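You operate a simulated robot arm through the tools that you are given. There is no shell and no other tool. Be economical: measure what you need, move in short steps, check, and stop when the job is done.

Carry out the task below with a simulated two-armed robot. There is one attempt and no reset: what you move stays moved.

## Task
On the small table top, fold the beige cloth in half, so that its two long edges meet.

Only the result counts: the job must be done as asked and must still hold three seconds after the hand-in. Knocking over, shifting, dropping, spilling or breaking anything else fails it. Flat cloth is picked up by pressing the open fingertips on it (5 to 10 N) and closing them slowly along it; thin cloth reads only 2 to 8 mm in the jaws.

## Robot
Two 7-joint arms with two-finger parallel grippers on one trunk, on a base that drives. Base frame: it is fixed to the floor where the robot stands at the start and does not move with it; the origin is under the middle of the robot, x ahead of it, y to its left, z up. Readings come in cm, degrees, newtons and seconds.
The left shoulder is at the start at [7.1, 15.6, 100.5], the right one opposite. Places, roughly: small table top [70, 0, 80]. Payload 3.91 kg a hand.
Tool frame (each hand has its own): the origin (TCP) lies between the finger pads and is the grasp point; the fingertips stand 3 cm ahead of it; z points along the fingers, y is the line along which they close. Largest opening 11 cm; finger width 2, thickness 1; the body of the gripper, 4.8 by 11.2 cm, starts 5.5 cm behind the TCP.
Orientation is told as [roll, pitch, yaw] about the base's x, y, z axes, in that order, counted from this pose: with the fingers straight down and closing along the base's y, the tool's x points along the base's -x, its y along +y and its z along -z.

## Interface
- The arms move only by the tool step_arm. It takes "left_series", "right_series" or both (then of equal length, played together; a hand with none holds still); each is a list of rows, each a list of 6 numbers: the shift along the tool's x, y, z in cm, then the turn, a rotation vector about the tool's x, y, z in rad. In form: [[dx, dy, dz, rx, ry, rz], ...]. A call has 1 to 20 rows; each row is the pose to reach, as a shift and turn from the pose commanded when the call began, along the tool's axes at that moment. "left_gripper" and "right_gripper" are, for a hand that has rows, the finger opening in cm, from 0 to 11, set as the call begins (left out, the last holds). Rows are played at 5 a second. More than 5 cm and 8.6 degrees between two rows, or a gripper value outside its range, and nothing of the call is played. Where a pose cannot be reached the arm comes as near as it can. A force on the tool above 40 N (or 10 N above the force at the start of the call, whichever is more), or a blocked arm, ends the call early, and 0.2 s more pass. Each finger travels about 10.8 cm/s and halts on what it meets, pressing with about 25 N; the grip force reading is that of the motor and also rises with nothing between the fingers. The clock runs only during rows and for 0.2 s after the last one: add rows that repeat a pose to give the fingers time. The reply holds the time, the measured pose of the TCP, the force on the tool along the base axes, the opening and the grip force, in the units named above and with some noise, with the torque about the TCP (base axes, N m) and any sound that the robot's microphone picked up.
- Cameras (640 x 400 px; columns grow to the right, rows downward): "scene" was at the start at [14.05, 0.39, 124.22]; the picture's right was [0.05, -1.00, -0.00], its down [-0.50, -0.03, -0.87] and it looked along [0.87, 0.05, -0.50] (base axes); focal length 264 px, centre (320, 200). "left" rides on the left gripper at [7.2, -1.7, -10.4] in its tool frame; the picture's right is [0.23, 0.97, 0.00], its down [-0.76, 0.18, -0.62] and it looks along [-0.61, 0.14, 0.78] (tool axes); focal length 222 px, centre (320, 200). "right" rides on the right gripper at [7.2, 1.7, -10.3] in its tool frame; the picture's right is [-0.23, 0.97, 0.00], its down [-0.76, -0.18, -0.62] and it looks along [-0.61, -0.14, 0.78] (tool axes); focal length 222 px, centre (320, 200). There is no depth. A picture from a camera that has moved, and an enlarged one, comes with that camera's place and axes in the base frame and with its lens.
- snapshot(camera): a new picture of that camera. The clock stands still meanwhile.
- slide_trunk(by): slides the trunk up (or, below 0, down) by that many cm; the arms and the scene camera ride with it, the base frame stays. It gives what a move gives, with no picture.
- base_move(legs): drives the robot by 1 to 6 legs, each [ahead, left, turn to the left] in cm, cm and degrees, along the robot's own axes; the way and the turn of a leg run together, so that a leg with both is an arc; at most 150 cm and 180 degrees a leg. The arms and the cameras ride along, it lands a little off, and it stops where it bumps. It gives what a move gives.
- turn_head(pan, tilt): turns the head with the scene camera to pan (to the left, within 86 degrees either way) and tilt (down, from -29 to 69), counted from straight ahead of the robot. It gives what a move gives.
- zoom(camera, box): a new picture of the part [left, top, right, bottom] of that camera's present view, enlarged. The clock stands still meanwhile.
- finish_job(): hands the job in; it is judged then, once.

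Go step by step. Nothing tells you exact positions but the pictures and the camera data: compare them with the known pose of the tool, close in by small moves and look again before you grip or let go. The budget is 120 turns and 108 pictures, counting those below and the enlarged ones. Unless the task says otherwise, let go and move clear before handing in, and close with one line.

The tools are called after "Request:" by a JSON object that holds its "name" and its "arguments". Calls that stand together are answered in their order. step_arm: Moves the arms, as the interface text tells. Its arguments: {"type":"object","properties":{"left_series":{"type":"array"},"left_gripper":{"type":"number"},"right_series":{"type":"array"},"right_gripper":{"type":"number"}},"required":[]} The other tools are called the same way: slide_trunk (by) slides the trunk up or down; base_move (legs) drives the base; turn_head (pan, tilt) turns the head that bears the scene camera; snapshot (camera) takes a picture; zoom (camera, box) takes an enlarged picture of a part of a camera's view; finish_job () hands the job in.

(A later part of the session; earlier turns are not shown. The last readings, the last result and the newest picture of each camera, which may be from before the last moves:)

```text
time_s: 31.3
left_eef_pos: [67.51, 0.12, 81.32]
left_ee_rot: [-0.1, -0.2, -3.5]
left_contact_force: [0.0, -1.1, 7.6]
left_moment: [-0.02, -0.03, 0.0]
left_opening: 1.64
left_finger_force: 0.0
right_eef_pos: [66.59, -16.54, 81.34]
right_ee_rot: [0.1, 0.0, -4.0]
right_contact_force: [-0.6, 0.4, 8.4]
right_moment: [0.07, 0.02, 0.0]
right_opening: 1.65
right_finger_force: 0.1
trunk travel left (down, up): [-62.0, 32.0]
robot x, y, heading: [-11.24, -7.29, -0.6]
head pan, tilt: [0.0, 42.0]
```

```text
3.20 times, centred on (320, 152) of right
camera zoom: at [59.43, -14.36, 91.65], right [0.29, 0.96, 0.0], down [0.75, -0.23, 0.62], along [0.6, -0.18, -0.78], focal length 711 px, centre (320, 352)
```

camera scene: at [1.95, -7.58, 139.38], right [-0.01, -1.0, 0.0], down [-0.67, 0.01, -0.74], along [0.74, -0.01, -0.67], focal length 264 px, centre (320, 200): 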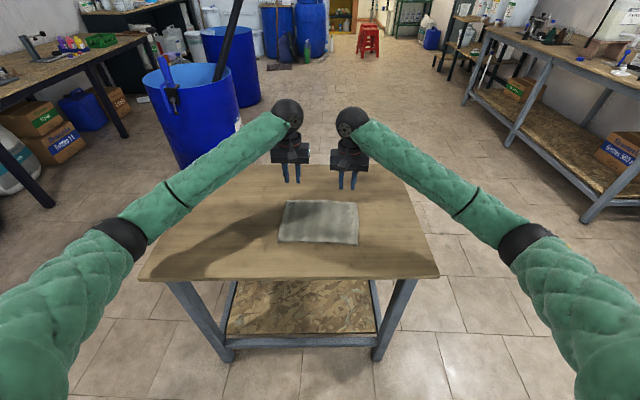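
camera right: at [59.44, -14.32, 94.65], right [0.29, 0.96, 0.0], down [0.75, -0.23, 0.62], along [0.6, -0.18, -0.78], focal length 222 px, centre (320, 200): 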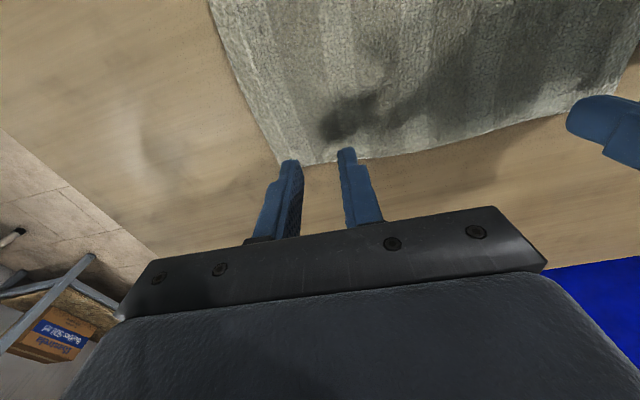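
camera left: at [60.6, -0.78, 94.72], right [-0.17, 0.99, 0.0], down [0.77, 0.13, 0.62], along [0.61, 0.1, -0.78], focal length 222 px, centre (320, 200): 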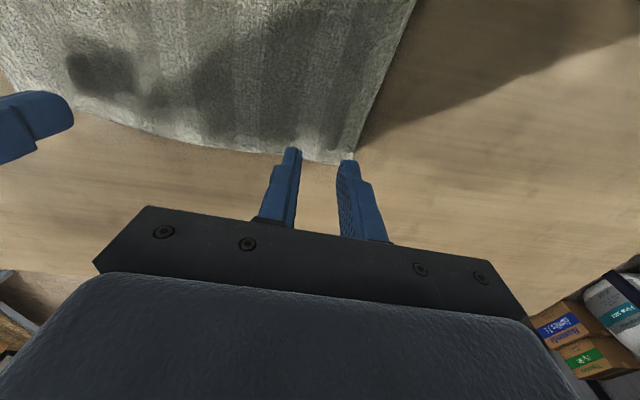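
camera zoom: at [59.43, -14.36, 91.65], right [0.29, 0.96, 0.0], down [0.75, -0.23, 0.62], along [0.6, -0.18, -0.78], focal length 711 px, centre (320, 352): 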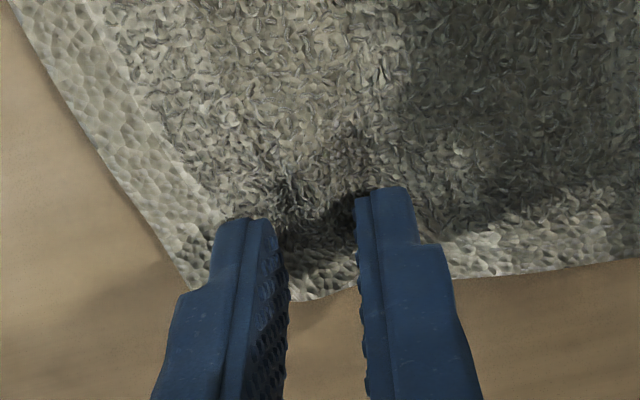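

The cloth is bunching between the tips on both sides, so I continue closing.

Request:
{"name": "step_arm", "arguments": {"left_series": [[0, 0, 0, 0, 0, 0], [0, 0, 0, 0, 0, 0]], "right_series": [[0, 0, 0, 0, 0, 0], [0, 0, 0, 0, 0, 0]], "left_gripper": 1.3, "right_gripper": 1.3}}

Request:
{"name": "step_arm", "arguments": {"left_series": [[0, 0, 0, 0, 0, 0], [0, 0, 0, 0, 0, 0]], "right_series": [[0, 0, 0, 0, 0, 0], [0, 0, 0, 0, 0, 0]], "left_gripper": 0.9, "right_gripper": 0.9}}

Request:
{"name": "step_arm", "arguments": {"left_series": [[0, 0, 0, 0, 0, 0], [0, 0, 0, 0, 0, 0]], "right_series": [[0, 0, 0, 0, 0, 0], [0, 0, 0, 0, 0, 0]], "left_gripper": 0.5, "right_gripper": 0.5}}

Request:
{"name": "step_arm", "arguments": {"left_series": [[0, 0, 0, 0, 0, 0], [0, 0, 0, 0, 0, 0], [0, 0, 0, 0, 0, 0]], "right_series": [[0, 0, 0, 0, 0, 0], [0, 0, 0, 0, 0, 0], [0, 0, 0, 0, 0, 0]], "left_gripper": 0, "right_gripper": 0}}

Request:
{"name": "zoom", "arguments": {"camera": "left", "box": [220, 90, 420, 215]}}

Request:
{"name": "zoom", "arguments": {"camera": "right", "box": [220, 90, 420, 215]}}

```text
time_s: 31.9
left_eef_pos: [67.69, 0.03, 81.42]
left_ee_rot: [-0.1, 0.0, -3.5]
left_contact_force: [0.0, -1.7, 6.9]
left_moment: [-0.02, -0.02, 0.0]
left_opening: 1.27
left_finger_force: 0.0
right_eef_pos: [66.63, -16.63, 81.31]
right_ee_rot: [0.0, 0.0, -4.0]
right_contact_force: [-0.3, 1.7, 8.3]
right_moment: [0.04, -0.01, -0.01]
right_opening: 1.29
right_finger_force: 0.1
trunk travel left (down, up): [-62.0, 32.0]
robot x, y, heading: [-11.6, -7.68, -0.4]
head pan, tilt: [0.0, 42.0]
```

```text
time_s: 32.5
left_eef_pos: [67.61, 0.03, 81.36]
left_ee_rot: [-0.1, -0.1, -3.5]
left_contact_force: [-0.5, -3.8, 8.4]
left_moment: [-0.11, 0.02, 0.01]
left_opening: 0.98
left_finger_force: 0.8
right_eef_pos: [66.61, -16.57, 81.25]
right_ee_rot: [0.0, 0.0, -3.9]
right_contact_force: [0.4, 2.9, 9.1]
right_moment: [0.09, -0.03, 0.03]
right_opening: 0.96
right_finger_force: 0.9
trunk travel left (down, up): [-62.0, 32.0]
robot x, y, heading: [-11.38, -7.52, -0.8]
head pan, tilt: [0.0, 42.0]
```

```text
time_s: 33.1
left_eef_pos: [67.51, 0.02, 81.4]
left_ee_rot: [-0.1, -0.1, -3.5]
left_contact_force: [0.4, -5.3, 9.2]
left_moment: [-0.17, 0.01, -0.02]
left_opening: 0.54
left_finger_force: 8.1
right_eef_pos: [66.59, -16.52, 81.23]
right_ee_rot: [0.0, 0.0, -4.0]
right_contact_force: [0.4, 4.5, 8.9]
right_moment: [0.13, 0.01, -0.05]
right_opening: 0.81
right_finger_force: 2.9
trunk travel left (down, up): [-62.0, 32.0]
robot x, y, heading: [-11.22, -7.63, -0.5]
head pan, tilt: [0.0, 42.0]
```

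```text
time_s: 33.9
left_eef_pos: [67.53, 0.07, 81.36]
left_ee_rot: [-0.1, -0.1, -3.5]
left_contact_force: [-0.9, -10.7, 8.4]
left_moment: [-0.31, 0.01, -0.07]
left_opening: 0.35
left_finger_force: 25.0
right_eef_pos: [66.66, -16.64, 81.37]
right_ee_rot: [0.0, -0.1, -4.0]
right_contact_force: [1.9, 11.3, 7.9]
right_moment: [0.39, -0.02, 0.01]
right_opening: 0.4
right_finger_force: 25.1
trunk travel left (down, up): [-62.0, 32.0]
robot x, y, heading: [-11.43, -7.43, -0.6]
head pan, tilt: [0.0, 42.0]
```

```text
3.20 times, centred on (320, 152) of left
camera zoom: at [60.3, -1.22, 91.73], right [-0.17, 0.99, 0.0], down [0.77, 0.13, 0.62], along [0.62, 0.1, -0.78], focal length 711 px, centre (320, 352)
```

zoom: 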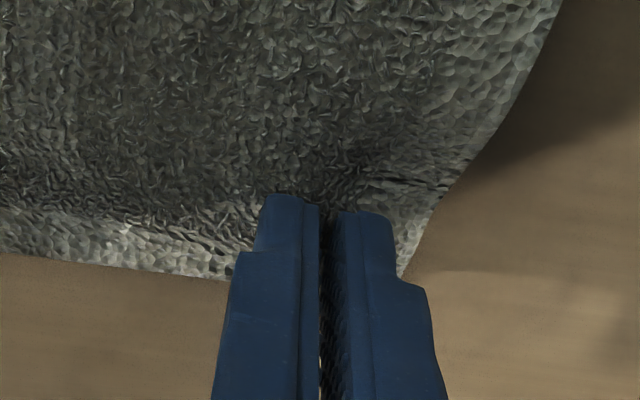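

```text
3.20 times, centred on (320, 152) of right
camera zoom: at [59.43, -14.33, 91.66], right [0.29, 0.96, 0.0], down [0.75, -0.23, 0.62], along [0.6, -0.18, -0.78], focal length 711 px, centre (320, 352)
```

zoom: 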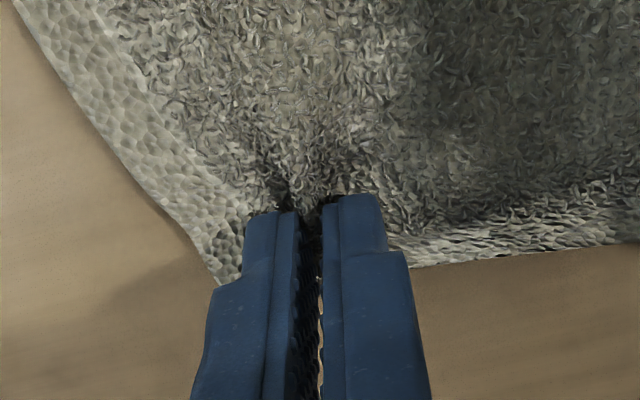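

Both grips hold about 4 mm of cloth, with some tension between the hands. I'll lift slightly, easing the hands inward, and check.

Request:
{"name": "step_arm", "arguments": {"left_series": [[0, -0.2, -0.5, 0, 0, 0], [0.1, -0.3, -1.2, 0, -0.03, 0], [0.3, -0.4, -2.2, 0, -0.06, 0], [0.3, -0.4, -2.2, 0, -0.06, 0]], "right_series": [[0, 0.2, -0.5, 0, 0, 0], [0.1, 0.3, -1.2, 0, -0.03, 0], [0.3, 0.4, -2.2, 0, -0.06, 0], [0.3, 0.4, -2.2, 0, -0.06, 0]]}}

Request:
{"name": "snapshot", "arguments": {"camera": "left"}}

Request:
{"name": "snapshot", "arguments": {"camera": "right"}}

Request:
{"name": "zoom", "arguments": {"camera": "scene", "box": [220, 150, 420, 275]}}

```text
time_s: 34.9
left_eef_pos: [67.2, -0.36, 83.29]
left_ee_rot: [-0.1, -3.5, -3.4]
left_contact_force: [-0.7, -2.9, -0.2]
left_moment: [-0.06, 0.0, -0.05]
left_opening: 0.3
left_finger_force: 24.6
right_eef_pos: [66.4, -16.28, 83.5]
right_ee_rot: [0.0, -3.3, -4.1]
right_contact_force: [0.7, 2.0, -0.9]
right_moment: [0.04, -0.01, 0.02]
right_opening: 0.37
right_finger_force: 24.6
trunk travel left (down, up): [-62.0, 32.0]
robot x, y, heading: [-11.32, -7.73, -0.9]
head pan, tilt: [0.0, 42.0]
```

```text
79 pictures are left
camera left: at [59.47, -1.52, 93.23], right [-0.17, 0.99, -0.01], down [0.73, 0.13, 0.67], along [0.66, 0.1, -0.74], focal length 222 px, centre (320, 200)
```

left: 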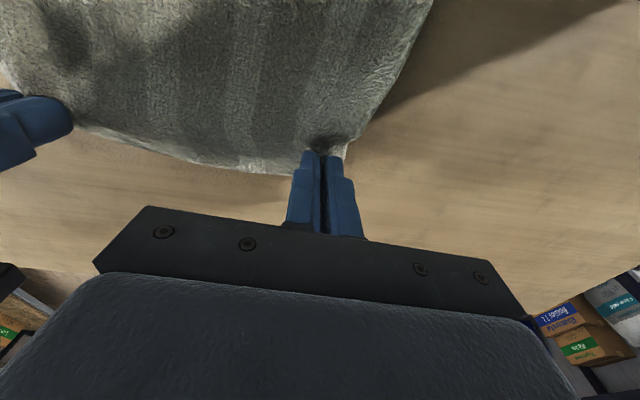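

```text
78 pictures are left
camera right: at [58.61, -13.93, 93.4], right [0.29, 0.96, 0.01], down [0.71, -0.23, 0.67], along [0.64, -0.19, -0.74], focal length 222 px, centre (320, 200)
```

right: 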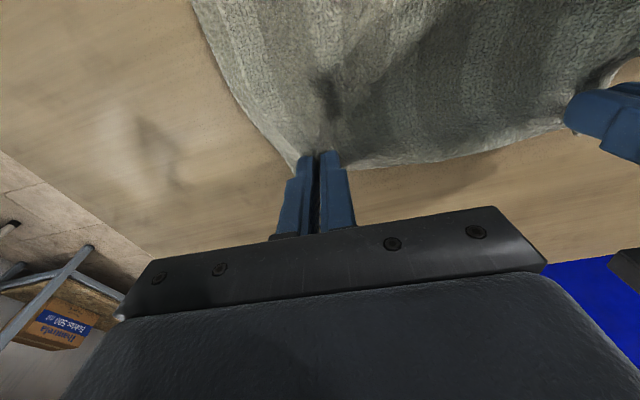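

```text
3.20 times, centred on (320, 212) of scene
camera zoom: at [1.94, -7.57, 139.37], right [-0.01, -1.0, 0.0], down [-0.67, 0.01, -0.74], along [0.74, -0.01, -0.67], focal length 843 px, centre (320, 160)
```

zoom: 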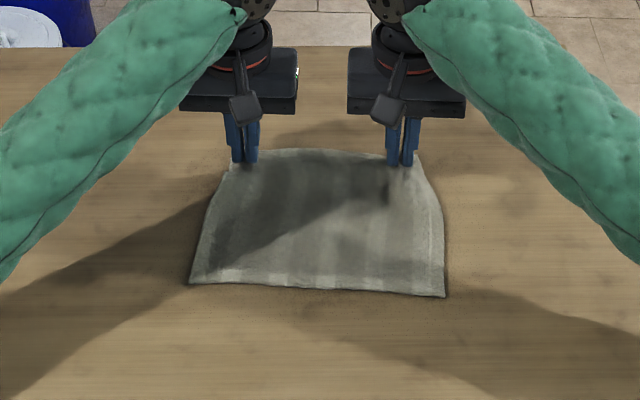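

The cloth lifts cleanly in both hands. Now I carry the edge over in an arc toward the near edge, tilting the fingers forward so the edge turns over.

Request:
{"name": "step_arm", "arguments": {"left_series": [[0.82, 0, -2.03, 0, -0.08, 0], [2.14, 0, -3.55, 0, -0.185, 0], [3.96, 0, -4.88, 0, -0.29, 0], [6.0, 0, -5.77, 0, -0.394, 0], [8.07, 0, -5.84, 0, -0.499, 0], [8.07, 0, -5.84, 0, -0.499, 0]], "right_series": [[0.82, 0, -2.03, 0, -0.08, 0], [2.14, 0, -3.55, 0, -0.185, 0], [3.96, 0, -4.88, 0, -0.29, 0], [6.0, 0, -5.77, 0, -0.394, 0], [8.07, 0, -5.84, 0, -0.499, 0], [8.07, 0, -5.84, 0, -0.499, 0]]}}

Request:
{"name": "snapshot", "arguments": {"camera": "scene"}}

Request:
{"name": "snapshot", "arguments": {"camera": "left"}}

```text
time_s: 36.3
left_eef_pos: [58.91, 0.18, 88.55]
left_ee_rot: [0.0, -32.2, -3.4]
left_contact_force: [0.2, -2.7, -0.2]
left_moment: [-0.08, 0.01, -0.09]
left_opening: 0.31
left_finger_force: 25.2
right_eef_pos: [58.2, -15.71, 88.84]
right_ee_rot: [-0.1, -32.0, -4.0]
right_contact_force: [0.1, 1.9, 0.4]
right_moment: [0.06, -0.02, 0.06]
right_opening: 0.35
right_finger_force: 24.7
trunk travel left (down, up): [-62.0, 32.0]
robot x, y, heading: [-11.28, -7.07, -0.6]
head pan, tilt: [0.0, 42.0]
```

```text
76 pictures are left
camera scene: at [2.01, -7.58, 139.37], right [-0.01, -1.0, 0.0], down [-0.67, 0.01, -0.74], along [0.74, -0.01, -0.67], focal length 264 px, centre (320, 200)
```

scene: 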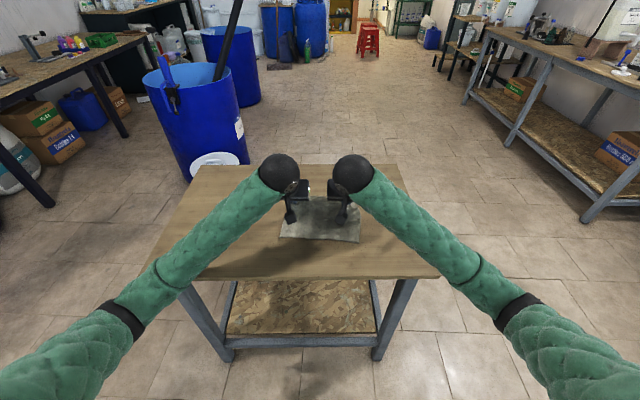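

```text
75 pictures are left
camera left: at [47.25, -0.78, 93.64], right [-0.13, 0.98, -0.12], down [0.32, 0.16, 0.93], along [0.94, 0.08, -0.34], focal length 222 px, centre (320, 200)
```

left: 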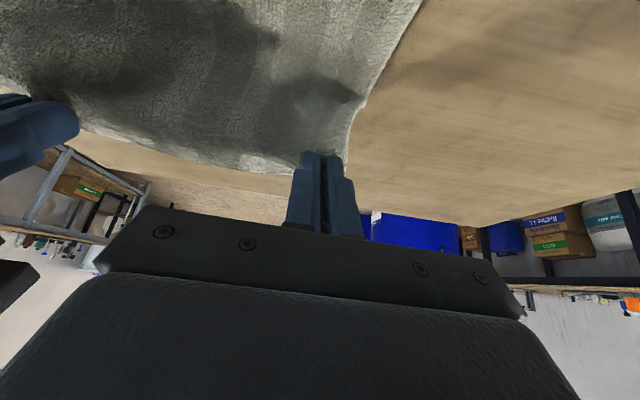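

The turn-over is going well. I continue down toward the near edge and stop a little above it.

Request:
{"name": "step_arm", "arguments": {"left_series": [[2.03, 0, -0.64, 0, -0.105, 0], [4.1, 0, -0.91, 0, -0.192, 0], [6.33, 0, -0.76, 0, -0.244, 0], [8.26, 0, -0.31, 0, -0.244, 0], [9.93, 0, 0.29, 0, -0.244, 0], [9.93, 0, 0.29, 0, -0.244, 0]], "right_series": [[2.03, 0, -0.64, 0, -0.105, 0], [4.1, 0, -0.91, 0, -0.192, 0], [6.33, 0, -0.76, 0, -0.244, 0], [8.26, 0, -0.31, 0, -0.244, 0], [9.93, 0, 0.29, 0, -0.244, 0], [9.93, 0, 0.29, 0, -0.244, 0]]}}

Request:
{"name": "zoom", "arguments": {"camera": "scene", "box": [200, 140, 440, 290]}}

Request:
{"name": "snapshot", "arguments": {"camera": "left"}}

Request:
{"name": "snapshot", "arguments": {"camera": "right"}}

```text
time_s: 37.7
left_eef_pos: [50.58, 0.68, 83.18]
left_ee_rot: [-0.1, -46.0, -3.3]
left_contact_force: [-0.3, -1.6, 0.1]
left_moment: [-0.02, 0.02, -0.03]
left_opening: 0.31
left_finger_force: 25.1
right_eef_pos: [49.77, -15.01, 83.37]
right_ee_rot: [0.0, -46.0, -4.0]
right_contact_force: [0.1, 1.2, -0.3]
right_moment: [0.0, 0.0, 0.07]
right_opening: 0.33
right_finger_force: 25.0
trunk travel left (down, up): [-62.0, 32.0]
robot x, y, heading: [-11.69, -7.08, -0.5]
head pan, tilt: [0.0, 42.0]
```

```text
2.67 times, centred on (320, 215) of scene
camera zoom: at [1.95, -7.57, 139.37], right [-0.01, -1.0, 0.0], down [-0.67, 0.01, -0.74], along [0.74, -0.01, -0.67], focal length 703 px, centre (320, 160)
```

zoom: 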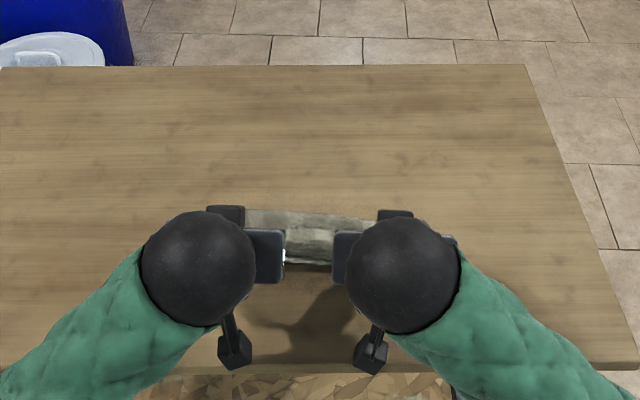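

```text
73 pictures are left
camera left: at [38.16, -0.24, 85.29], right [-0.1, 0.98, -0.16], down [0.09, 0.17, 0.98], along [0.99, 0.08, -0.11], focal length 222 px, centre (320, 200)
```

left: 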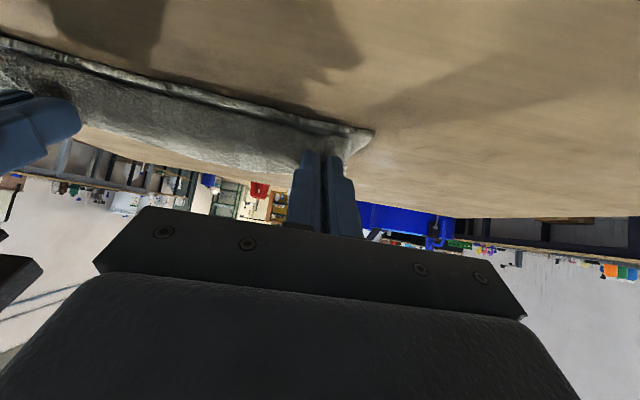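

```text
72 pictures are left
camera right: at [37.43, -12.42, 85.27], right [0.23, 0.96, 0.16], down [0.07, -0.18, 0.98], along [0.97, -0.21, -0.11], focal length 222 px, centre (320, 200)
```

right: 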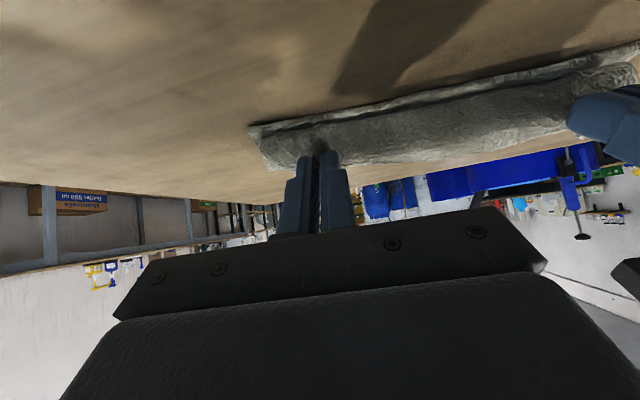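

Request:
{"name": "zoom", "arguments": {"camera": "left", "box": [0, 20, 400, 220]}}

Request:
{"name": "zoom", "arguments": {"camera": "right", "box": [230, 20, 640, 225]}}

```text
1.60 times, centred on (200, 120) of left
camera zoom: at [38.16, -0.24, 85.29], right [-0.1, 0.98, -0.16], down [0.09, 0.17, 0.98], along [0.99, 0.08, -0.11], focal length 355 px, centre (512, 328)
```

zoom: 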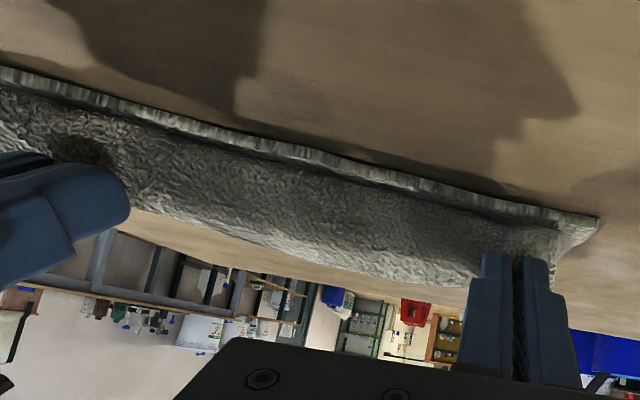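

```text
1.56 times, centred on (435, 122) of right
camera zoom: at [37.43, -12.42, 85.27], right [0.23, 0.96, 0.16], down [0.07, -0.18, 0.98], along [0.97, -0.21, -0.11], focal length 347 px, centre (140, 321)
```

zoom: 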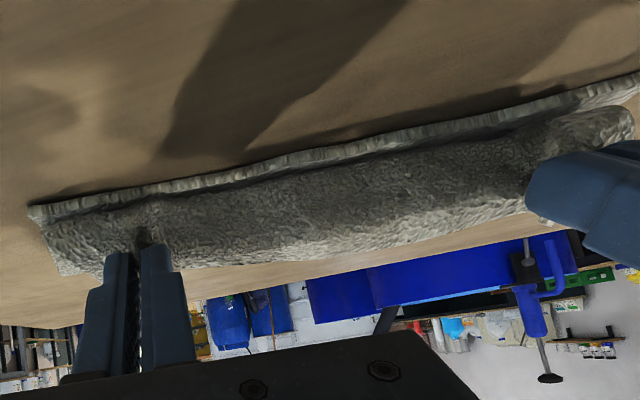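

The bulge shows the edge strip still facing up and forward. I'll tilt the fingers further, as far as the hand cameras clear the table, so the strip leans nearward when released.

Request:
{"name": "step_arm", "arguments": {"left_series": [[0.13, 0, -0.5, 0, -0.111, 0], [0.27, 0, -0.5, 0, -0.222, 0], [0.4, 0, -0.39, 0, -0.332, 0], [0.4, 0, -0.39, 0, -0.332, 0]], "right_series": [[0.13, 0, -0.5, 0, -0.111, 0], [0.27, 0, -0.5, 0, -0.222, 0], [0.4, 0, -0.39, 0, -0.332, 0], [0.4, 0, -0.39, 0, -0.332, 0]]}}

Request:
{"name": "snapshot", "arguments": {"camera": "left"}}

Request:
{"name": "zoom", "arguments": {"camera": "scene", "box": [200, 140, 440, 290]}}

```text
time_s: 38.7
left_eef_pos: [50.06, 0.67, 83.23]
left_ee_rot: [-0.2, -65.2, -3.4]
left_contact_force: [-1.5, -2.0, -0.3]
left_moment: [0.0, 0.01, -0.06]
left_opening: 0.3
left_finger_force: 24.5
right_eef_pos: [49.22, -15.08, 83.33]
right_ee_rot: [-0.2, -65.1, -4.0]
right_contact_force: [0.7, 2.4, 0.0]
right_moment: [0.01, 0.02, 0.03]
right_opening: 0.33
right_finger_force: 24.8
trunk travel left (down, up): [-62.0, 32.0]
robot x, y, heading: [-11.43, -7.32, -0.6]
head pan, tilt: [0.0, 42.0]
```

```text
69 pictures are left
camera left: at [37.66, -0.25, 81.05], right [-0.04, 0.98, -0.21], down [-0.23, 0.19, 0.95], along [0.97, 0.08, 0.22], focal length 222 px, centre (320, 200)
```

left: 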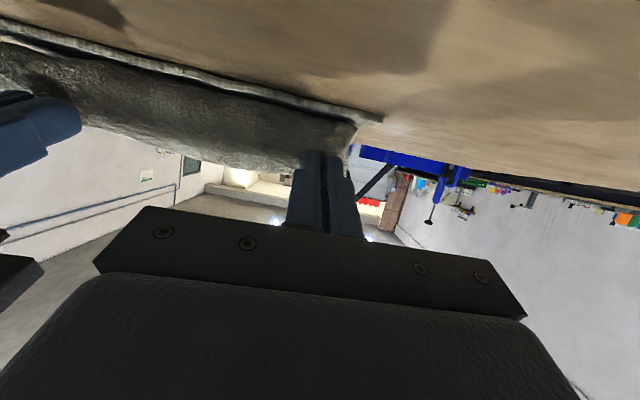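

```text
2.67 times, centred on (320, 215) of scene
camera zoom: at [1.95, -7.57, 139.37], right [-0.01, -1.0, 0.0], down [-0.67, 0.01, -0.74], along [0.74, -0.01, -0.67], focal length 703 px, centre (320, 160)
```

zoom: 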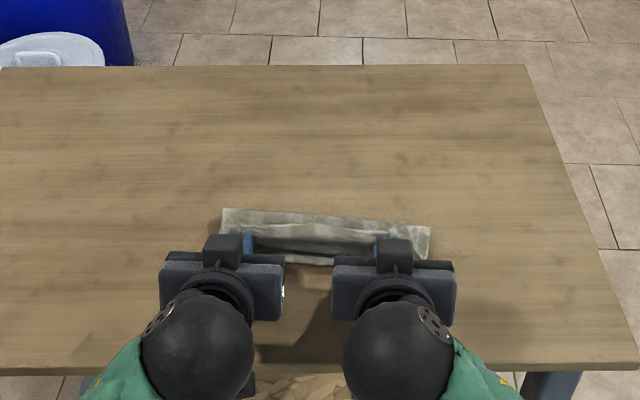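

Request:
{"name": "zoom", "arguments": {"camera": "scene", "box": [270, 205, 380, 260]}}

```text
5.82 times, centred on (325, 232) of scene
camera zoom: at [1.95, -7.57, 139.37], right [-0.01, -1.0, 0.0], down [-0.67, 0.01, -0.74], along [0.74, -0.01, -0.67], focal length 1534 px, centre (291, 11)
```

zoom: 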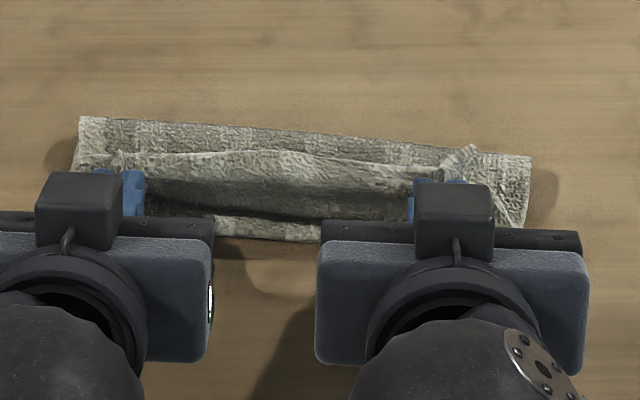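

The upper layer is still slack with the strip standing up. I'll raise the hands about 2 cm and tilt a little more, so the layer is taut and leaning nearward before release.

Request:
{"name": "step_arm", "arguments": {"left_series": [[-0.7, 0, -0.4, 0, -0.06, 0], [-1.45, 0, -0.82, 0, -0.122, 0], [-1.45, 0, -0.82, 0, -0.122, 0]], "right_series": [[-0.7, 0, -0.4, 0, -0.06, 0], [-1.45, 0, -0.82, 0, -0.122, 0], [-1.45, 0, -0.82, 0, -0.122, 0]]}}

Request:
{"name": "snapshot", "arguments": {"camera": "left"}}

Request:
{"name": "zoom", "arguments": {"camera": "scene", "box": [260, 200, 380, 260]}}

```text
time_s: 39.5
left_eef_pos: [49.85, 0.82, 85.01]
left_ee_rot: [-0.2, -72.1, -3.2]
left_contact_force: [1.0, -1.4, -0.3]
left_moment: [0.01, 0.01, -0.05]
left_opening: 0.24
left_finger_force: 24.8
right_eef_pos: [49.08, -14.88, 84.96]
right_ee_rot: [-0.1, -72.1, -3.8]
right_contact_force: [0.9, 1.0, 0.0]
right_moment: [0.01, -0.04, 0.06]
right_opening: 0.38
right_finger_force: 25.3
trunk travel left (down, up): [-62.0, 32.0]
robot x, y, heading: [-11.59, -7.26, -0.5]
head pan, tilt: [0.0, 42.0]
```

```text
66 pictures are left
camera left: at [37.91, -0.25, 81.25], right [-0.01, 0.98, -0.22], down [-0.35, 0.2, 0.92], along [0.94, 0.09, 0.34], focal length 222 px, centre (320, 200)
```

left: 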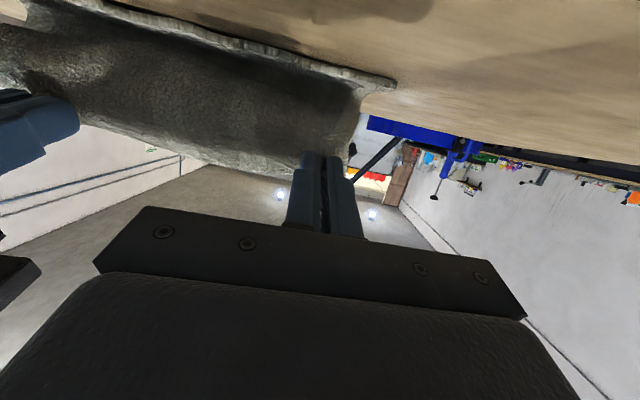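

```text
5.33 times, centred on (320, 230) of scene
camera zoom: at [1.91, -7.57, 139.38], right [-0.01, -1.0, 0.0], down [-0.67, 0.01, -0.74], along [0.74, -0.01, -0.67], focal length 1406 px, centre (320, 40)
```

zoom: 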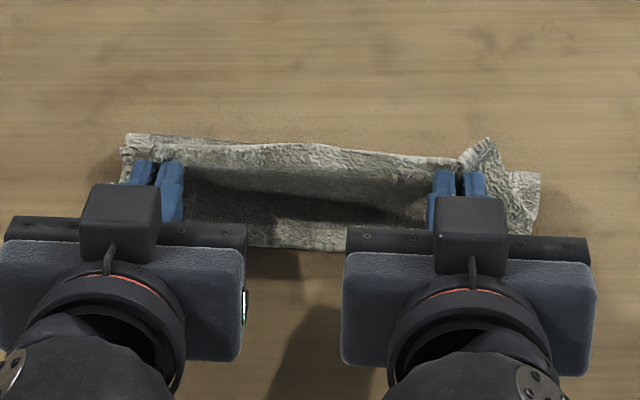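

The layer looks close to taut now. I'll swing it lower and nearer at the same radius, then release by opening the fingers while holding still.

Request:
{"name": "step_arm", "arguments": {"left_series": [[0.8, 0, -0.2, 0, 0.05, 0], [1.62, 0, -0.41, 0, 0.105, 0], [1.62, 0, -0.41, 0, 0.105, 0]], "right_series": [[0.8, 0, -0.2, 0, 0.05, 0], [1.62, 0, -0.41, 0, 0.105, 0], [1.62, 0, -0.41, 0, 0.105, 0]]}}

Request:
{"name": "step_arm", "arguments": {"left_series": [[0, 0, 0, 0, 0, 0], [0, 0, 0, 0, 0, 0], [0, 0, 0, 0, 0, 0], [0, 0, 0, 0, 0, 0]], "right_series": [[0, 0, 0, 0, 0, 0], [0, 0, 0, 0, 0, 0], [0, 0, 0, 0, 0, 0], [0, 0, 0, 0, 0, 0]], "left_gripper": 3, "right_gripper": 3}}

Request:
{"name": "snapshot", "arguments": {"camera": "left"}}

Request:
{"name": "zoom", "arguments": {"camera": "scene", "box": [260, 200, 380, 260]}}

```text
time_s: 40.3
left_eef_pos: [49.09, 0.79, 83.58]
left_ee_rot: [-0.2, -66.0, -3.4]
left_contact_force: [-0.3, -2.0, 0.6]
left_moment: [-0.03, -0.01, -0.06]
left_opening: 0.29
left_finger_force: 25.4
right_eef_pos: [48.2, -14.89, 83.57]
right_ee_rot: [0.0, -66.0, -4.0]
right_contact_force: [0.3, 1.7, -0.6]
right_moment: [0.03, 0.0, 0.06]
right_opening: 0.35
right_finger_force: 25.0
trunk travel left (down, up): [-62.0, 32.0]
robot x, y, heading: [-11.39, -7.59, -0.5]
head pan, tilt: [0.0, 42.0]
```

```text
time_s: 41.3
left_eef_pos: [49.14, 0.89, 83.38]
left_ee_rot: [-0.3, -66.0, -3.3]
left_contact_force: [-0.2, -0.2, 0.1]
left_moment: [0.02, -0.03, -0.02]
left_opening: 3.0
left_finger_force: 0.0
right_eef_pos: [48.18, -14.98, 83.57]
right_ee_rot: [0.0, -66.0, -4.0]
right_contact_force: [0.3, -0.3, -0.5]
right_moment: [0.0, -0.02, 0.03]
right_opening: 2.98
right_finger_force: 0.1
trunk travel left (down, up): [-62.0, 32.0]
robot x, y, heading: [-11.38, -7.36, -0.5]
head pan, tilt: [0.0, 42.0]
```

```text
64 pictures are left
camera left: at [36.7, -0.16, 81.1], right [-0.03, 0.98, -0.21], down [-0.25, 0.19, 0.95], along [0.97, 0.08, 0.24], focal length 222 px, centre (320, 200)
```

left: 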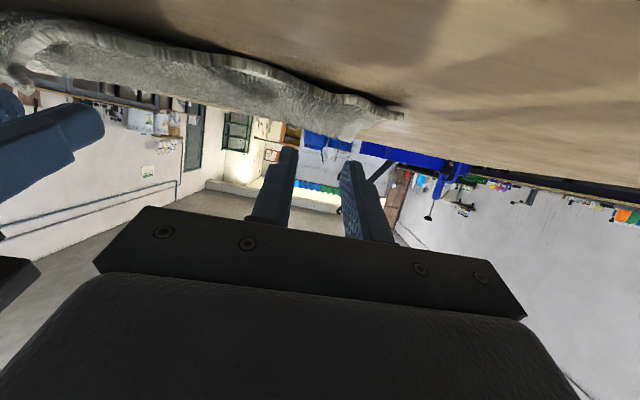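

```text
5.33 times, centred on (320, 230) of scene
camera zoom: at [1.88, -7.57, 139.38], right [-0.01, -1.0, 0.0], down [-0.67, 0.01, -0.74], along [0.74, -0.01, -0.67], focal length 1406 px, centre (320, 40)
```

zoom: 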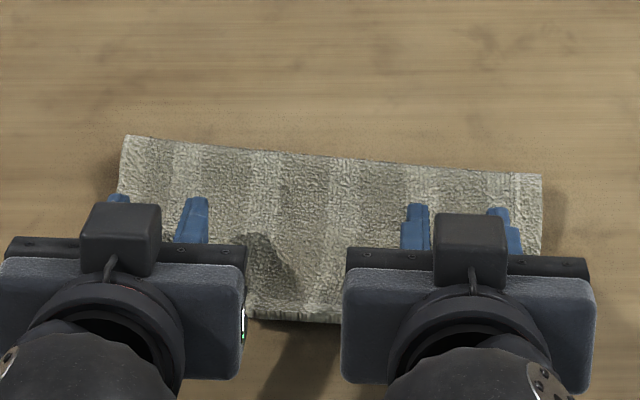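

It flopped over nicely. I raise the hands clear and look at how the edges compare.

Request:
{"name": "step_arm", "arguments": {"left_series": [[-1.8, 0, -0.8, 0, 0, 0], [-4.6, 0, -2.0, 0, 0, 0], [-7.3, 0, -3.3, 0, 0, 0], [-10, 0, -4.5, 0, 0.1, 0], [-10, 0, -8.5, 0, 0.2, 0], [-10, 0, -8.5, 0, 0.2, 0]], "right_series": [[-1.8, 0, -0.8, 0, 0, 0], [-4.6, 0, -2.0, 0, 0, 0], [-7.3, 0, -3.3, 0, 0, 0], [-10, 0, -4.5, 0, 0.1, 0], [-10, 0, -8.5, 0, 0.2, 0], [-10, 0, -8.5, 0, 0.2, 0]]}}

Request:
{"name": "snapshot", "arguments": {"camera": "scene"}}

Request:
{"name": "snapshot", "arguments": {"camera": "left"}}

```text
time_s: 42.7
left_eef_pos: [46.16, 0.62, 95.83]
left_ee_rot: [-0.1, -54.4, -3.4]
left_contact_force: [0.0, -0.4, 0.0]
left_moment: [-0.02, 0.02, 0.01]
left_opening: 2.96
left_finger_force: 0.0
left hand out of reach, approached as far as the arm can: row 5, 6
right_eef_pos: [44.64, -14.59, 96.02]
right_ee_rot: [-0.1, -54.5, -3.9]
right_contact_force: [-0.7, 0.0, -0.2]
right_moment: [0.0, -0.02, 0.01]
right_opening: 3.0
right_finger_force: 0.0
trunk travel left (down, up): [-62.0, 32.0]
robot x, y, heading: [-11.31, -7.31, -0.6]
head pan, tilt: [0.0, 42.0]
```

```text
62 pictures are left
camera scene: at [2.02, -7.55, 139.36], right [-0.01, -1.0, 0.0], down [-0.67, 0.01, -0.74], along [0.74, -0.01, -0.67], focal length 264 px, centre (320, 200)
```

scene: 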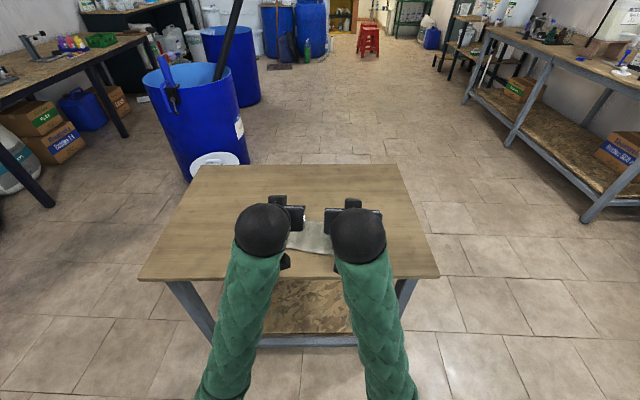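

```text
61 pictures are left
camera left: at [33.6, -0.41, 95.97], right [-0.07, 0.98, -0.19], down [-0.05, 0.18, 0.98], along [1.0, 0.08, 0.04], focal length 222 px, centre (320, 200)
```

left: 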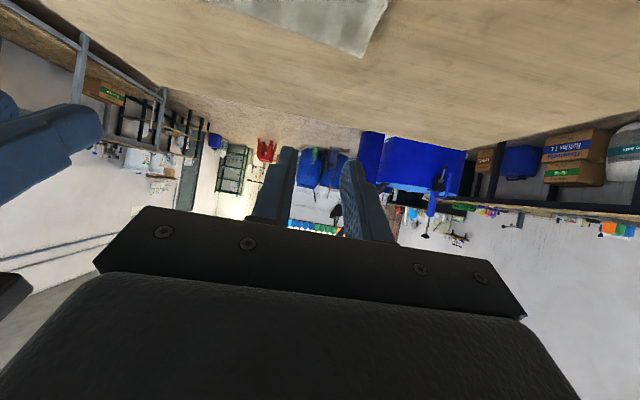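

Request:
{"name": "step_arm", "arguments": {"left_series": [[-1.1, 1.2, 1.5, 0, 0.12, 0], [-2.2, 2.5, 3, 0, 0.24, 0], [-3.3, 3.7, 4.5, 0, 0.36, 0], [-4.4, 5, 6, 0, 0.48, 0], [-5.5, 6.2, 7.6, 0, 0.6, 0], [-6.5, 7.5, 9.1, 0, 0.72, 0], [-7.6, 8.7, 10.6, 0, 0.84, 0], [-8.7, 10, 12.2, 0, 0.95, 0], [-8.7, 10, 12.2, 0, 0.95, 0]], "right_series": [[-1.1, -1.2, 1.5, 0, 0.12, 0], [-2.2, -2.5, 3, 0, 0.24, 0], [-3.3, -3.7, 4.5, 0, 0.36, 0], [-4.4, -5, 6, 0, 0.48, 0], [-5.5, -6.2, 7.6, 0, 0.6, 0], [-6.5, -7.5, 9.1, 0, 0.72, 0], [-7.6, -8.7, 10.6, 0, 0.84, 0], [-8.7, -10, 12.2, 0, 0.95, 0], [-8.7, -10, 12.2, 0, 0.95, 0]]}}

Request:
{"name": "zoom", "arguments": {"camera": "scene", "box": [250, 190, 400, 290]}}

```text
time_s: 43.6
left_eef_pos: [52.77, 13.57, 92.57]
left_ee_rot: [15.8, -31.8, -7.8]
left_contact_force: [1.2, 0.8, -0.5]
left_moment: [-0.02, -0.01, -0.04]
left_opening: 3.01
left_finger_force: 0.0
left hand out of reach, approached as far as the arm can: row 4
right_eef_pos: [50.29, -28.16, 92.42]
right_ee_rot: [-17.7, -32.6, 1.9]
right_contact_force: [-0.2, -0.1, 0.4]
right_moment: [0.0, 0.01, -0.04]
right_opening: 3.01
right_finger_force: 0.1
right hand out of reach, approached as far as the arm can: row 4
trunk travel left (down, up): [-62.0, 32.0]
robot x, y, heading: [-11.64, -7.39, -0.5]
head pan, tilt: [0.0, 42.0]
stopped in row 4 (right hand): the arm was blocked; the commanded pose is now the measured one
```

```text
4.00 times, centred on (325, 240) of scene
camera zoom: at [2.1, -7.36, 139.34], right [-0.01, -1.0, 0.0], down [-0.67, 0.0, -0.74], along [0.74, -0.01, -0.67], focal length 1054 px, centre (300, 40)
```

zoom: 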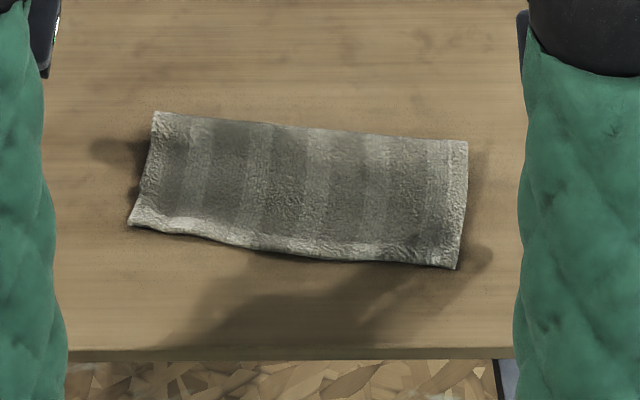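

The cloth is folded, but the top edge overshoots the bottom edge by about 3.5 cm on the left and 4.8 cm on the right. I'll set the hands upright again, regrasp the overhanging top layer and shift it back.

Request:
{"name": "base_move", "arguments": {"legs": [[-10, 0, 0]]}}

Request:
{"name": "step_arm", "arguments": {"left_series": [[0, 0, 0, 0.045, 0.092, 0.013], [0, 0, 0, 0.09, 0.184, 0.025], [0, 0, 0, 0.134, 0.276, 0.038], [0, 0, 0, 0.179, 0.368, 0.051], [0, 0, 0, 0.223, 0.46, 0.063], [0, 0, 0, 0.268, 0.552, 0.076], [0, 0, 0, 0.268, 0.552, 0.076]], "right_series": [[0, 0, 0, -0.042, 0.098, 0.013], [0, 0, 0, -0.084, 0.196, 0.026], [0, 0, 0, -0.125, 0.294, 0.04], [0, 0, 0, -0.167, 0.392, 0.053], [0, 0, 0, -0.209, 0.49, 0.066], [0, 0, 0, -0.25, 0.588, 0.079], [0, 0, 0, -0.25, 0.588, 0.079]]}}

Request:
{"name": "snapshot", "arguments": {"camera": "scene"}}

```text
time_s: 44.7
left_eef_pos: [42.42, 13.75, 92.92]
left_ee_rot: [15.9, -31.9, -7.7]
left_contact_force: [-0.6, -0.1, -0.7]
left_moment: [0.02, 0.0, 0.01]
left_opening: 3.0
left_finger_force: 0.0
right_eef_pos: [39.96, -28.14, 92.46]
right_ee_rot: [-17.4, -32.8, 1.8]
right_contact_force: [-0.3, -0.1, 0.6]
right_moment: [0.01, -0.02, 0.01]
right_opening: 2.98
right_finger_force: 0.0
trunk travel left (down, up): [-62.0, 32.0]
robot x, y, heading: [-21.47, -6.99, -0.6]
head pan, tilt: [0.0, 42.0]
```

```text
time_s: 45.2
left_eef_pos: [42.59, 22.74, 92.84]
left_ee_rot: [25.3, -23.8, -8.3]
left_contact_force: [0.0, 0.3, -0.5]
left_moment: [0.0, -0.04, 0.01]
left_opening: 3.01
left_finger_force: 0.0
left hand out of reach, approached as far as the arm can: row 2
right_eef_pos: [39.73, -37.01, 91.74]
right_ee_rot: [-26.9, -25.5, 1.6]
right_contact_force: [0.3, -1.0, 0.7]
right_moment: [0.0, 0.03, -0.01]
right_opening: 2.98
right_finger_force: 0.0
right hand out of reach, approached as far as the arm can: row 2
trunk travel left (down, up): [-62.0, 32.0]
robot x, y, heading: [-21.49, -7.69, -0.4]
head pan, tilt: [0.0, 42.0]
stopped in row 2 (left hand): the arm was blocked; the commanded pose is now the measured one
```

```text
59 pictures are left
camera scene: at [-8.16, -7.52, 139.37], right [-0.01, -1.0, 0.0], down [-0.67, 0.0, -0.74], along [0.74, 0.0, -0.67], focal length 264 px, centre (320, 200)
```

scene: 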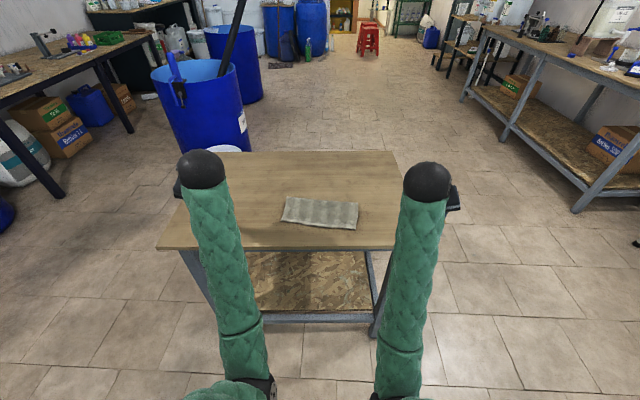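

The arms have drifted into an awkward folded posture near a joint limit. I'll extend both hands forward and slightly up to get back to a healthy posture.

Request:
{"name": "step_arm", "arguments": {"left_series": [[-3.5, 0.1, 1.0, 0, 0, 0], [-7, 0.2, 2.05, 0, 0, 0], [-10.5, 0.3, 3.1, 0, 0, 0], [-14, 0.35, 4.1, 0, 0, 0], [-17.5, 0.45, 5.1, 0, 0, 0], [-17.5, 0.45, 5.1, 0, 0, 0]], "right_series": [[-3.5, 0.35, 0.95, 0, 0, 0], [-7, 0.7, 1.9, 0, 0, 0], [-10.5, 1.1, 2.8, 0, 0, 0], [-14, 1.45, 3.8, 0, 0, 0], [-17.5, 1.8, 4.7, 0, 0, 0], [-17.5, 1.8, 4.7, 0, 0, 0]]}}

Request:
{"name": "snapshot", "arguments": {"camera": "scene"}}

```text
time_s: 46.6
left_eef_pos: [60.81, 22.76, 95.81]
left_ee_rot: [25.3, -23.9, -8.3]
left_contact_force: [-0.5, 0.0, 0.1]
left_moment: [-0.03, 0.0, 0.01]
left_opening: 3.0
left_finger_force: 0.0
right_eef_pos: [57.66, -36.87, 94.7]
right_ee_rot: [-26.9, -25.5, 1.5]
right_contact_force: [0.3, 0.8, 0.0]
right_moment: [0.02, -0.02, 0.03]
right_opening: 3.01
right_finger_force: 0.1
trunk travel left (down, up): [-62.0, 32.0]
robot x, y, heading: [-21.36, -7.06, -0.2]
head pan, tilt: [0.0, 42.0]
```

```text
58 pictures are left
camera scene: at [-8.27, -7.51, 139.4], right [-0.01, -1.0, 0.0], down [-0.67, 0.0, -0.74], along [0.74, 0.0, -0.67], focal length 264 px, centre (320, 200)
```

scene: 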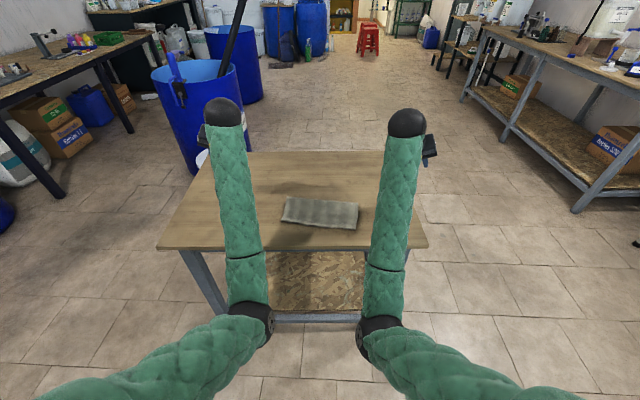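

Request:
{"name": "step_arm", "arguments": {"left_series": [[0, 0, 0, 0.062, 0.059, 0.013], [0, 0, 0, 0.124, 0.117, 0.026], [0, 0, 0, 0.186, 0.176, 0.039], [0, 0, 0, 0.249, 0.234, 0.053], [0, 0, 0, 0.311, 0.293, 0.066], [0, 0, 0, 0.373, 0.351, 0.079], [0, 0, 0, 0.435, 0.41, 0.092], [0, 0, 0, 0.435, 0.41, 0.092]], "right_series": [[0, 0, 0, -0.062, 0.067, 0.003], [0, 0, 0, -0.123, 0.133, 0.006], [0, 0, 0, -0.185, 0.2, 0.009], [0, 0, 0, -0.247, 0.266, 0.013], [0, 0, 0, -0.309, 0.333, 0.016], [0, 0, 0, -0.37, 0.4, 0.019], [0, 0, 0, -0.432, 0.466, 0.022], [0, 0, 0, -0.432, 0.466, 0.022]]}}

Request:
{"name": "snapshot", "arguments": {"camera": "scene"}}

```text
time_s: 48.6
left_eef_pos: [65.69, 27.72, 93.5]
left_ee_rot: [0.5, -0.4, -7.7]
left_contact_force: [0.1, -0.7, -0.5]
left_moment: [-0.03, 0.02, 0.0]
left_opening: 3.0
left_finger_force: 0.2
left hand out of reach, approached as far as the arm can: row 5, 6, 7, 8
right_eef_pos: [63.56, -44.16, 89.41]
right_ee_rot: [-1.3, 0.6, -7.5]
right_contact_force: [0.8, 0.2, 0.2]
right_moment: [0.03, 0.0, 0.04]
right_opening: 2.99
right_finger_force: 0.0
right hand out of reach, approached as far as the arm can: row 5, 6, 7, 8
trunk travel left (down, up): [-62.0, 32.0]
robot x, y, heading: [-21.47, -7.27, -0.4]
head pan, tilt: [0.0, 42.0]
stopped in row 8 (right hand): the arm was blocked; the commanded pose is now the measured one
```

```text
57 pictures are left
camera scene: at [-8.11, -7.5, 139.37], right [-0.01, -1.0, 0.0], down [-0.67, 0.0, -0.74], along [0.74, 0.0, -0.67], focal length 264 px, centre (320, 200)
```

scene: 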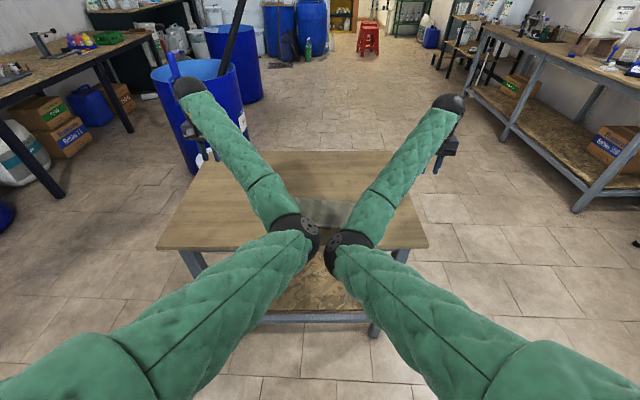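

The elbows have swung inward, so working with both hands centrally is awkward. I'll work with the right arm alone instead, and shift the robot left so the cloth lies to the right arm's own side.

Request:
{"name": "step_arm", "arguments": {"left_series": [[0, 2, -3, 0, 0, 0], [0, 4, -6, 0, 0, 0], [0, 6, -9, 0, 0, 0], [0, 8, -12, 0, 0, 0], [0, 8, -12, 0, 0, 0]], "right_series": [[0, 0, -1, 0, 0, 0], [0, 0, -2, 0, 0, 0], [0, 0, -3, 0, 0, 0], [0, 0, -4, 0, 0, 0], [0, 0, -4, 0, 0, 0]]}}

Request:
{"name": "base_move", "arguments": {"legs": [[0, 22, 0]]}}

Request:
{"name": "turn_head", "arguments": {"pan": -20, "tilt": 42}}

Request:
{"name": "snapshot", "arguments": {"camera": "scene"}}

```text
time_s: 49.8
left_eef_pos: [66.59, 35.47, 105.38]
left_ee_rot: [0.5, -0.3, -7.8]
left_contact_force: [-0.2, -0.7, -0.4]
left_moment: [0.01, -0.01, 0.01]
left_opening: 2.99
left_finger_force: 0.1
right_eef_pos: [63.78, -44.1, 93.26]
right_ee_rot: [-1.4, 0.5, -7.5]
right_contact_force: [-0.5, 0.0, 0.2]
right_moment: [-0.01, -0.01, 0.01]
right_opening: 2.98
right_finger_force: 0.0
trunk travel left (down, up): [-62.0, 32.0]
robot x, y, heading: [-21.55, -7.42, -0.4]
head pan, tilt: [0.0, 42.0]
```

```text
time_s: 51.5
left_eef_pos: [66.74, 57.78, 105.4]
left_ee_rot: [0.4, -0.4, -7.5]
left_contact_force: [0.4, 0.3, -1.2]
left_moment: [-0.03, -0.03, -0.01]
left_opening: 3.01
left_finger_force: 0.1
right_eef_pos: [63.88, -21.72, 93.44]
right_ee_rot: [-1.3, 0.4, -7.4]
right_contact_force: [-0.3, 0.0, 0.8]
right_moment: [-0.03, 0.02, 0.0]
right_opening: 3.02
right_finger_force: 0.2
trunk travel left (down, up): [-62.0, 32.0]
robot x, y, heading: [-21.1, 14.54, -0.5]
head pan, tilt: [0.0, 42.0]
```

```text
time_s: 52.4
left_eef_pos: [66.54, 57.76, 105.35]
left_ee_rot: [0.5, -0.4, -7.6]
left_contact_force: [0.1, 0.3, -1.1]
left_moment: [-0.01, 0.0, -0.01]
left_opening: 2.99
left_finger_force: 0.1
right_eef_pos: [63.78, -21.76, 93.39]
right_ee_rot: [-1.3, 0.4, -7.4]
right_contact_force: [-0.4, 0.0, -0.5]
right_moment: [0.0, -0.04, -0.02]
right_opening: 3.01
right_finger_force: 0.1
trunk travel left (down, up): [-62.0, 32.0]
robot x, y, heading: [-21.18, 14.61, -0.3]
head pan, tilt: [-20.0, 42.0]
```

```text
56 pictures are left
camera scene: at [-8.53, 11.77, 139.38], right [-0.35, -0.94, 0.0], down [-0.63, 0.23, -0.74], along [0.7, -0.26, -0.67], focal length 264 px, centre (320, 200)
```

scene: 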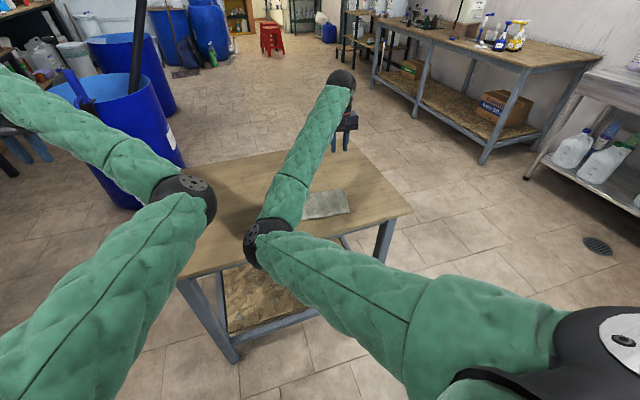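

Request:
{"name": "step_arm", "arguments": {"right_series": [[3.5, 0.7, 0.4, -0.005, -0.002, 0.01], [7, 1.4, 0.8, -0.01, -0.004, 0.02], [10.6, 2.1, 1.5, -0.015, -0.006, 0.03], [14.1, 2.8, 2.5, -0.02, -0.007, 0.04], [17.6, 3.56, 3.5, -0.023, -0.007, 0.045], [17.6, 3.56, 3.5, -0.023, -0.007, 0.045]], "right_gripper": 2.5}}

Request:
{"name": "snapshot", "arguments": {"camera": "scene"}}

Request:
{"name": "snapshot", "arguments": {"camera": "right"}}

```text
time_s: 54.0
left_eef_pos: [66.51, 57.66, 105.4]
left_ee_rot: [0.4, -0.3, -7.6]
left_contact_force: [-0.5, 0.3, -0.9]
left_moment: [-0.01, 0.0, -0.03]
left_opening: 2.99
left_finger_force: 0.1
right_eef_pos: [57.88, -27.15, 90.51]
right_ee_rot: [-0.3, -5.0, -12.4]
right_contact_force: [-0.1, 0.5, 0.8]
right_moment: [0.01, 0.04, 0.0]
right_opening: 2.52
right_finger_force: 0.1
right hand out of reach, approached as far as the arm can: row 1, 2, 3, 4, 5, 6
trunk travel left (down, up): [-62.0, 32.0]
robot x, y, heading: [-21.64, 14.86, -0.2]
head pan, tilt: [-20.0, 42.0]
stopped in row 6 (right hand): the arm was blocked; the commanded pose is now the measured one
```

```text
55 pictures are left
camera scene: at [-8.54, 11.75, 139.38], right [-0.35, -0.94, 0.0], down [-0.63, 0.23, -0.74], along [0.7, -0.26, -0.67], focal length 264 px, centre (320, 200)
```

scene: 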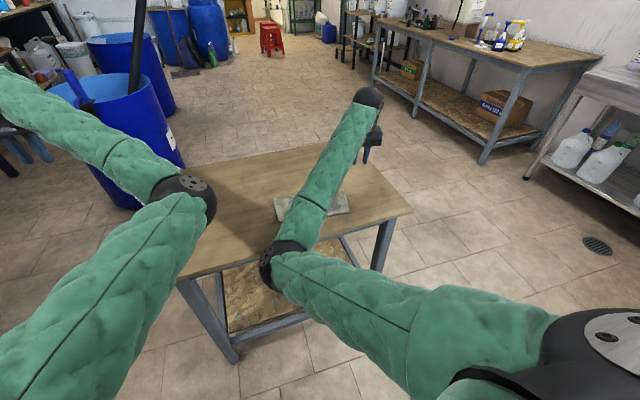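

```text
54 pictures are left
camera right: at [50.35, -23.64, 100.21], right [0.43, 0.9, 0.02], down [0.65, -0.32, 0.69], along [0.63, -0.29, -0.73], focal length 222 px, centre (320, 200)
```

right: 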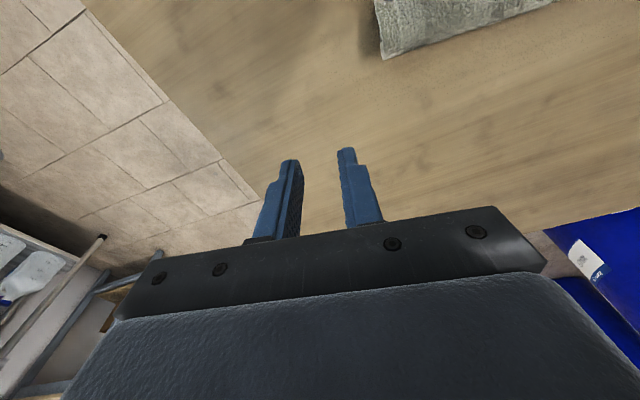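

In this posture the right arm cannot retract with an upright tool. I'll retrace the earlier path with it, tilting and moving inward, to swing the elbow back outward.

Request:
{"name": "step_arm", "arguments": {"right_series": [[0.5, 2.3, -0.95, 0.08, -0.079, -0.03], [1.1, 4.6, -1.9, 0.16, -0.158, -0.06], [1.6, 7, -2.85, 0.24, -0.237, -0.09], [2.1, 9.3, -3.8, 0.32, -0.316, -0.12], [2.67, 11.6, -4.75, 0.401, -0.395, -0.149], [2.67, 11.6, -4.75, 0.401, -0.395, -0.149]]}}

Request:
{"name": "snapshot", "arguments": {"camera": "scene"}}

```text
time_s: 54.7
left_eef_pos: [66.66, 57.81, 105.54]
left_ee_rot: [0.4, -0.5, -7.6]
left_contact_force: [0.7, 0.0, 1.2]
left_moment: [0.02, 0.0, 0.02]
left_opening: 2.98
left_finger_force: 0.0
right_eef_pos: [60.35, -23.56, 105.46]
right_ee_rot: [-13.0, -25.9, -8.6]
right_contact_force: [-0.3, 0.2, -0.9]
right_moment: [0.0, 0.03, -0.01]
right_opening: 2.51
right_finger_force: 0.0
trunk travel left (down, up): [-62.0, 32.0]
robot x, y, heading: [-21.55, 14.66, -0.3]
head pan, tilt: [-20.0, 42.0]
stopped in row 3 (right hand): the arm was blocked; the commanded pose is now the measured one
```

```text
53 pictures are left
camera scene: at [-8.56, 11.78, 139.38], right [-0.35, -0.94, 0.0], down [-0.63, 0.23, -0.74], along [0.7, -0.26, -0.67], focal length 264 px, centre (320, 200)
```

scene: 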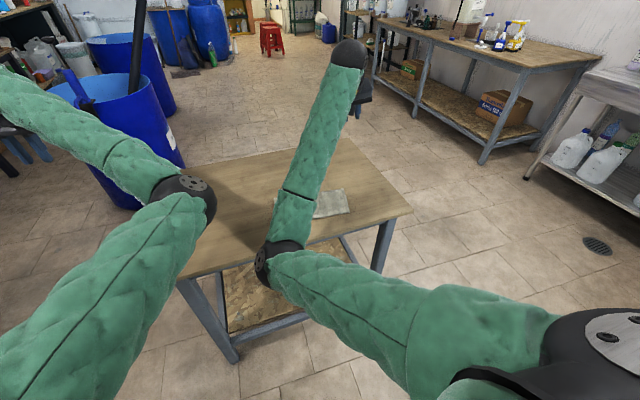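

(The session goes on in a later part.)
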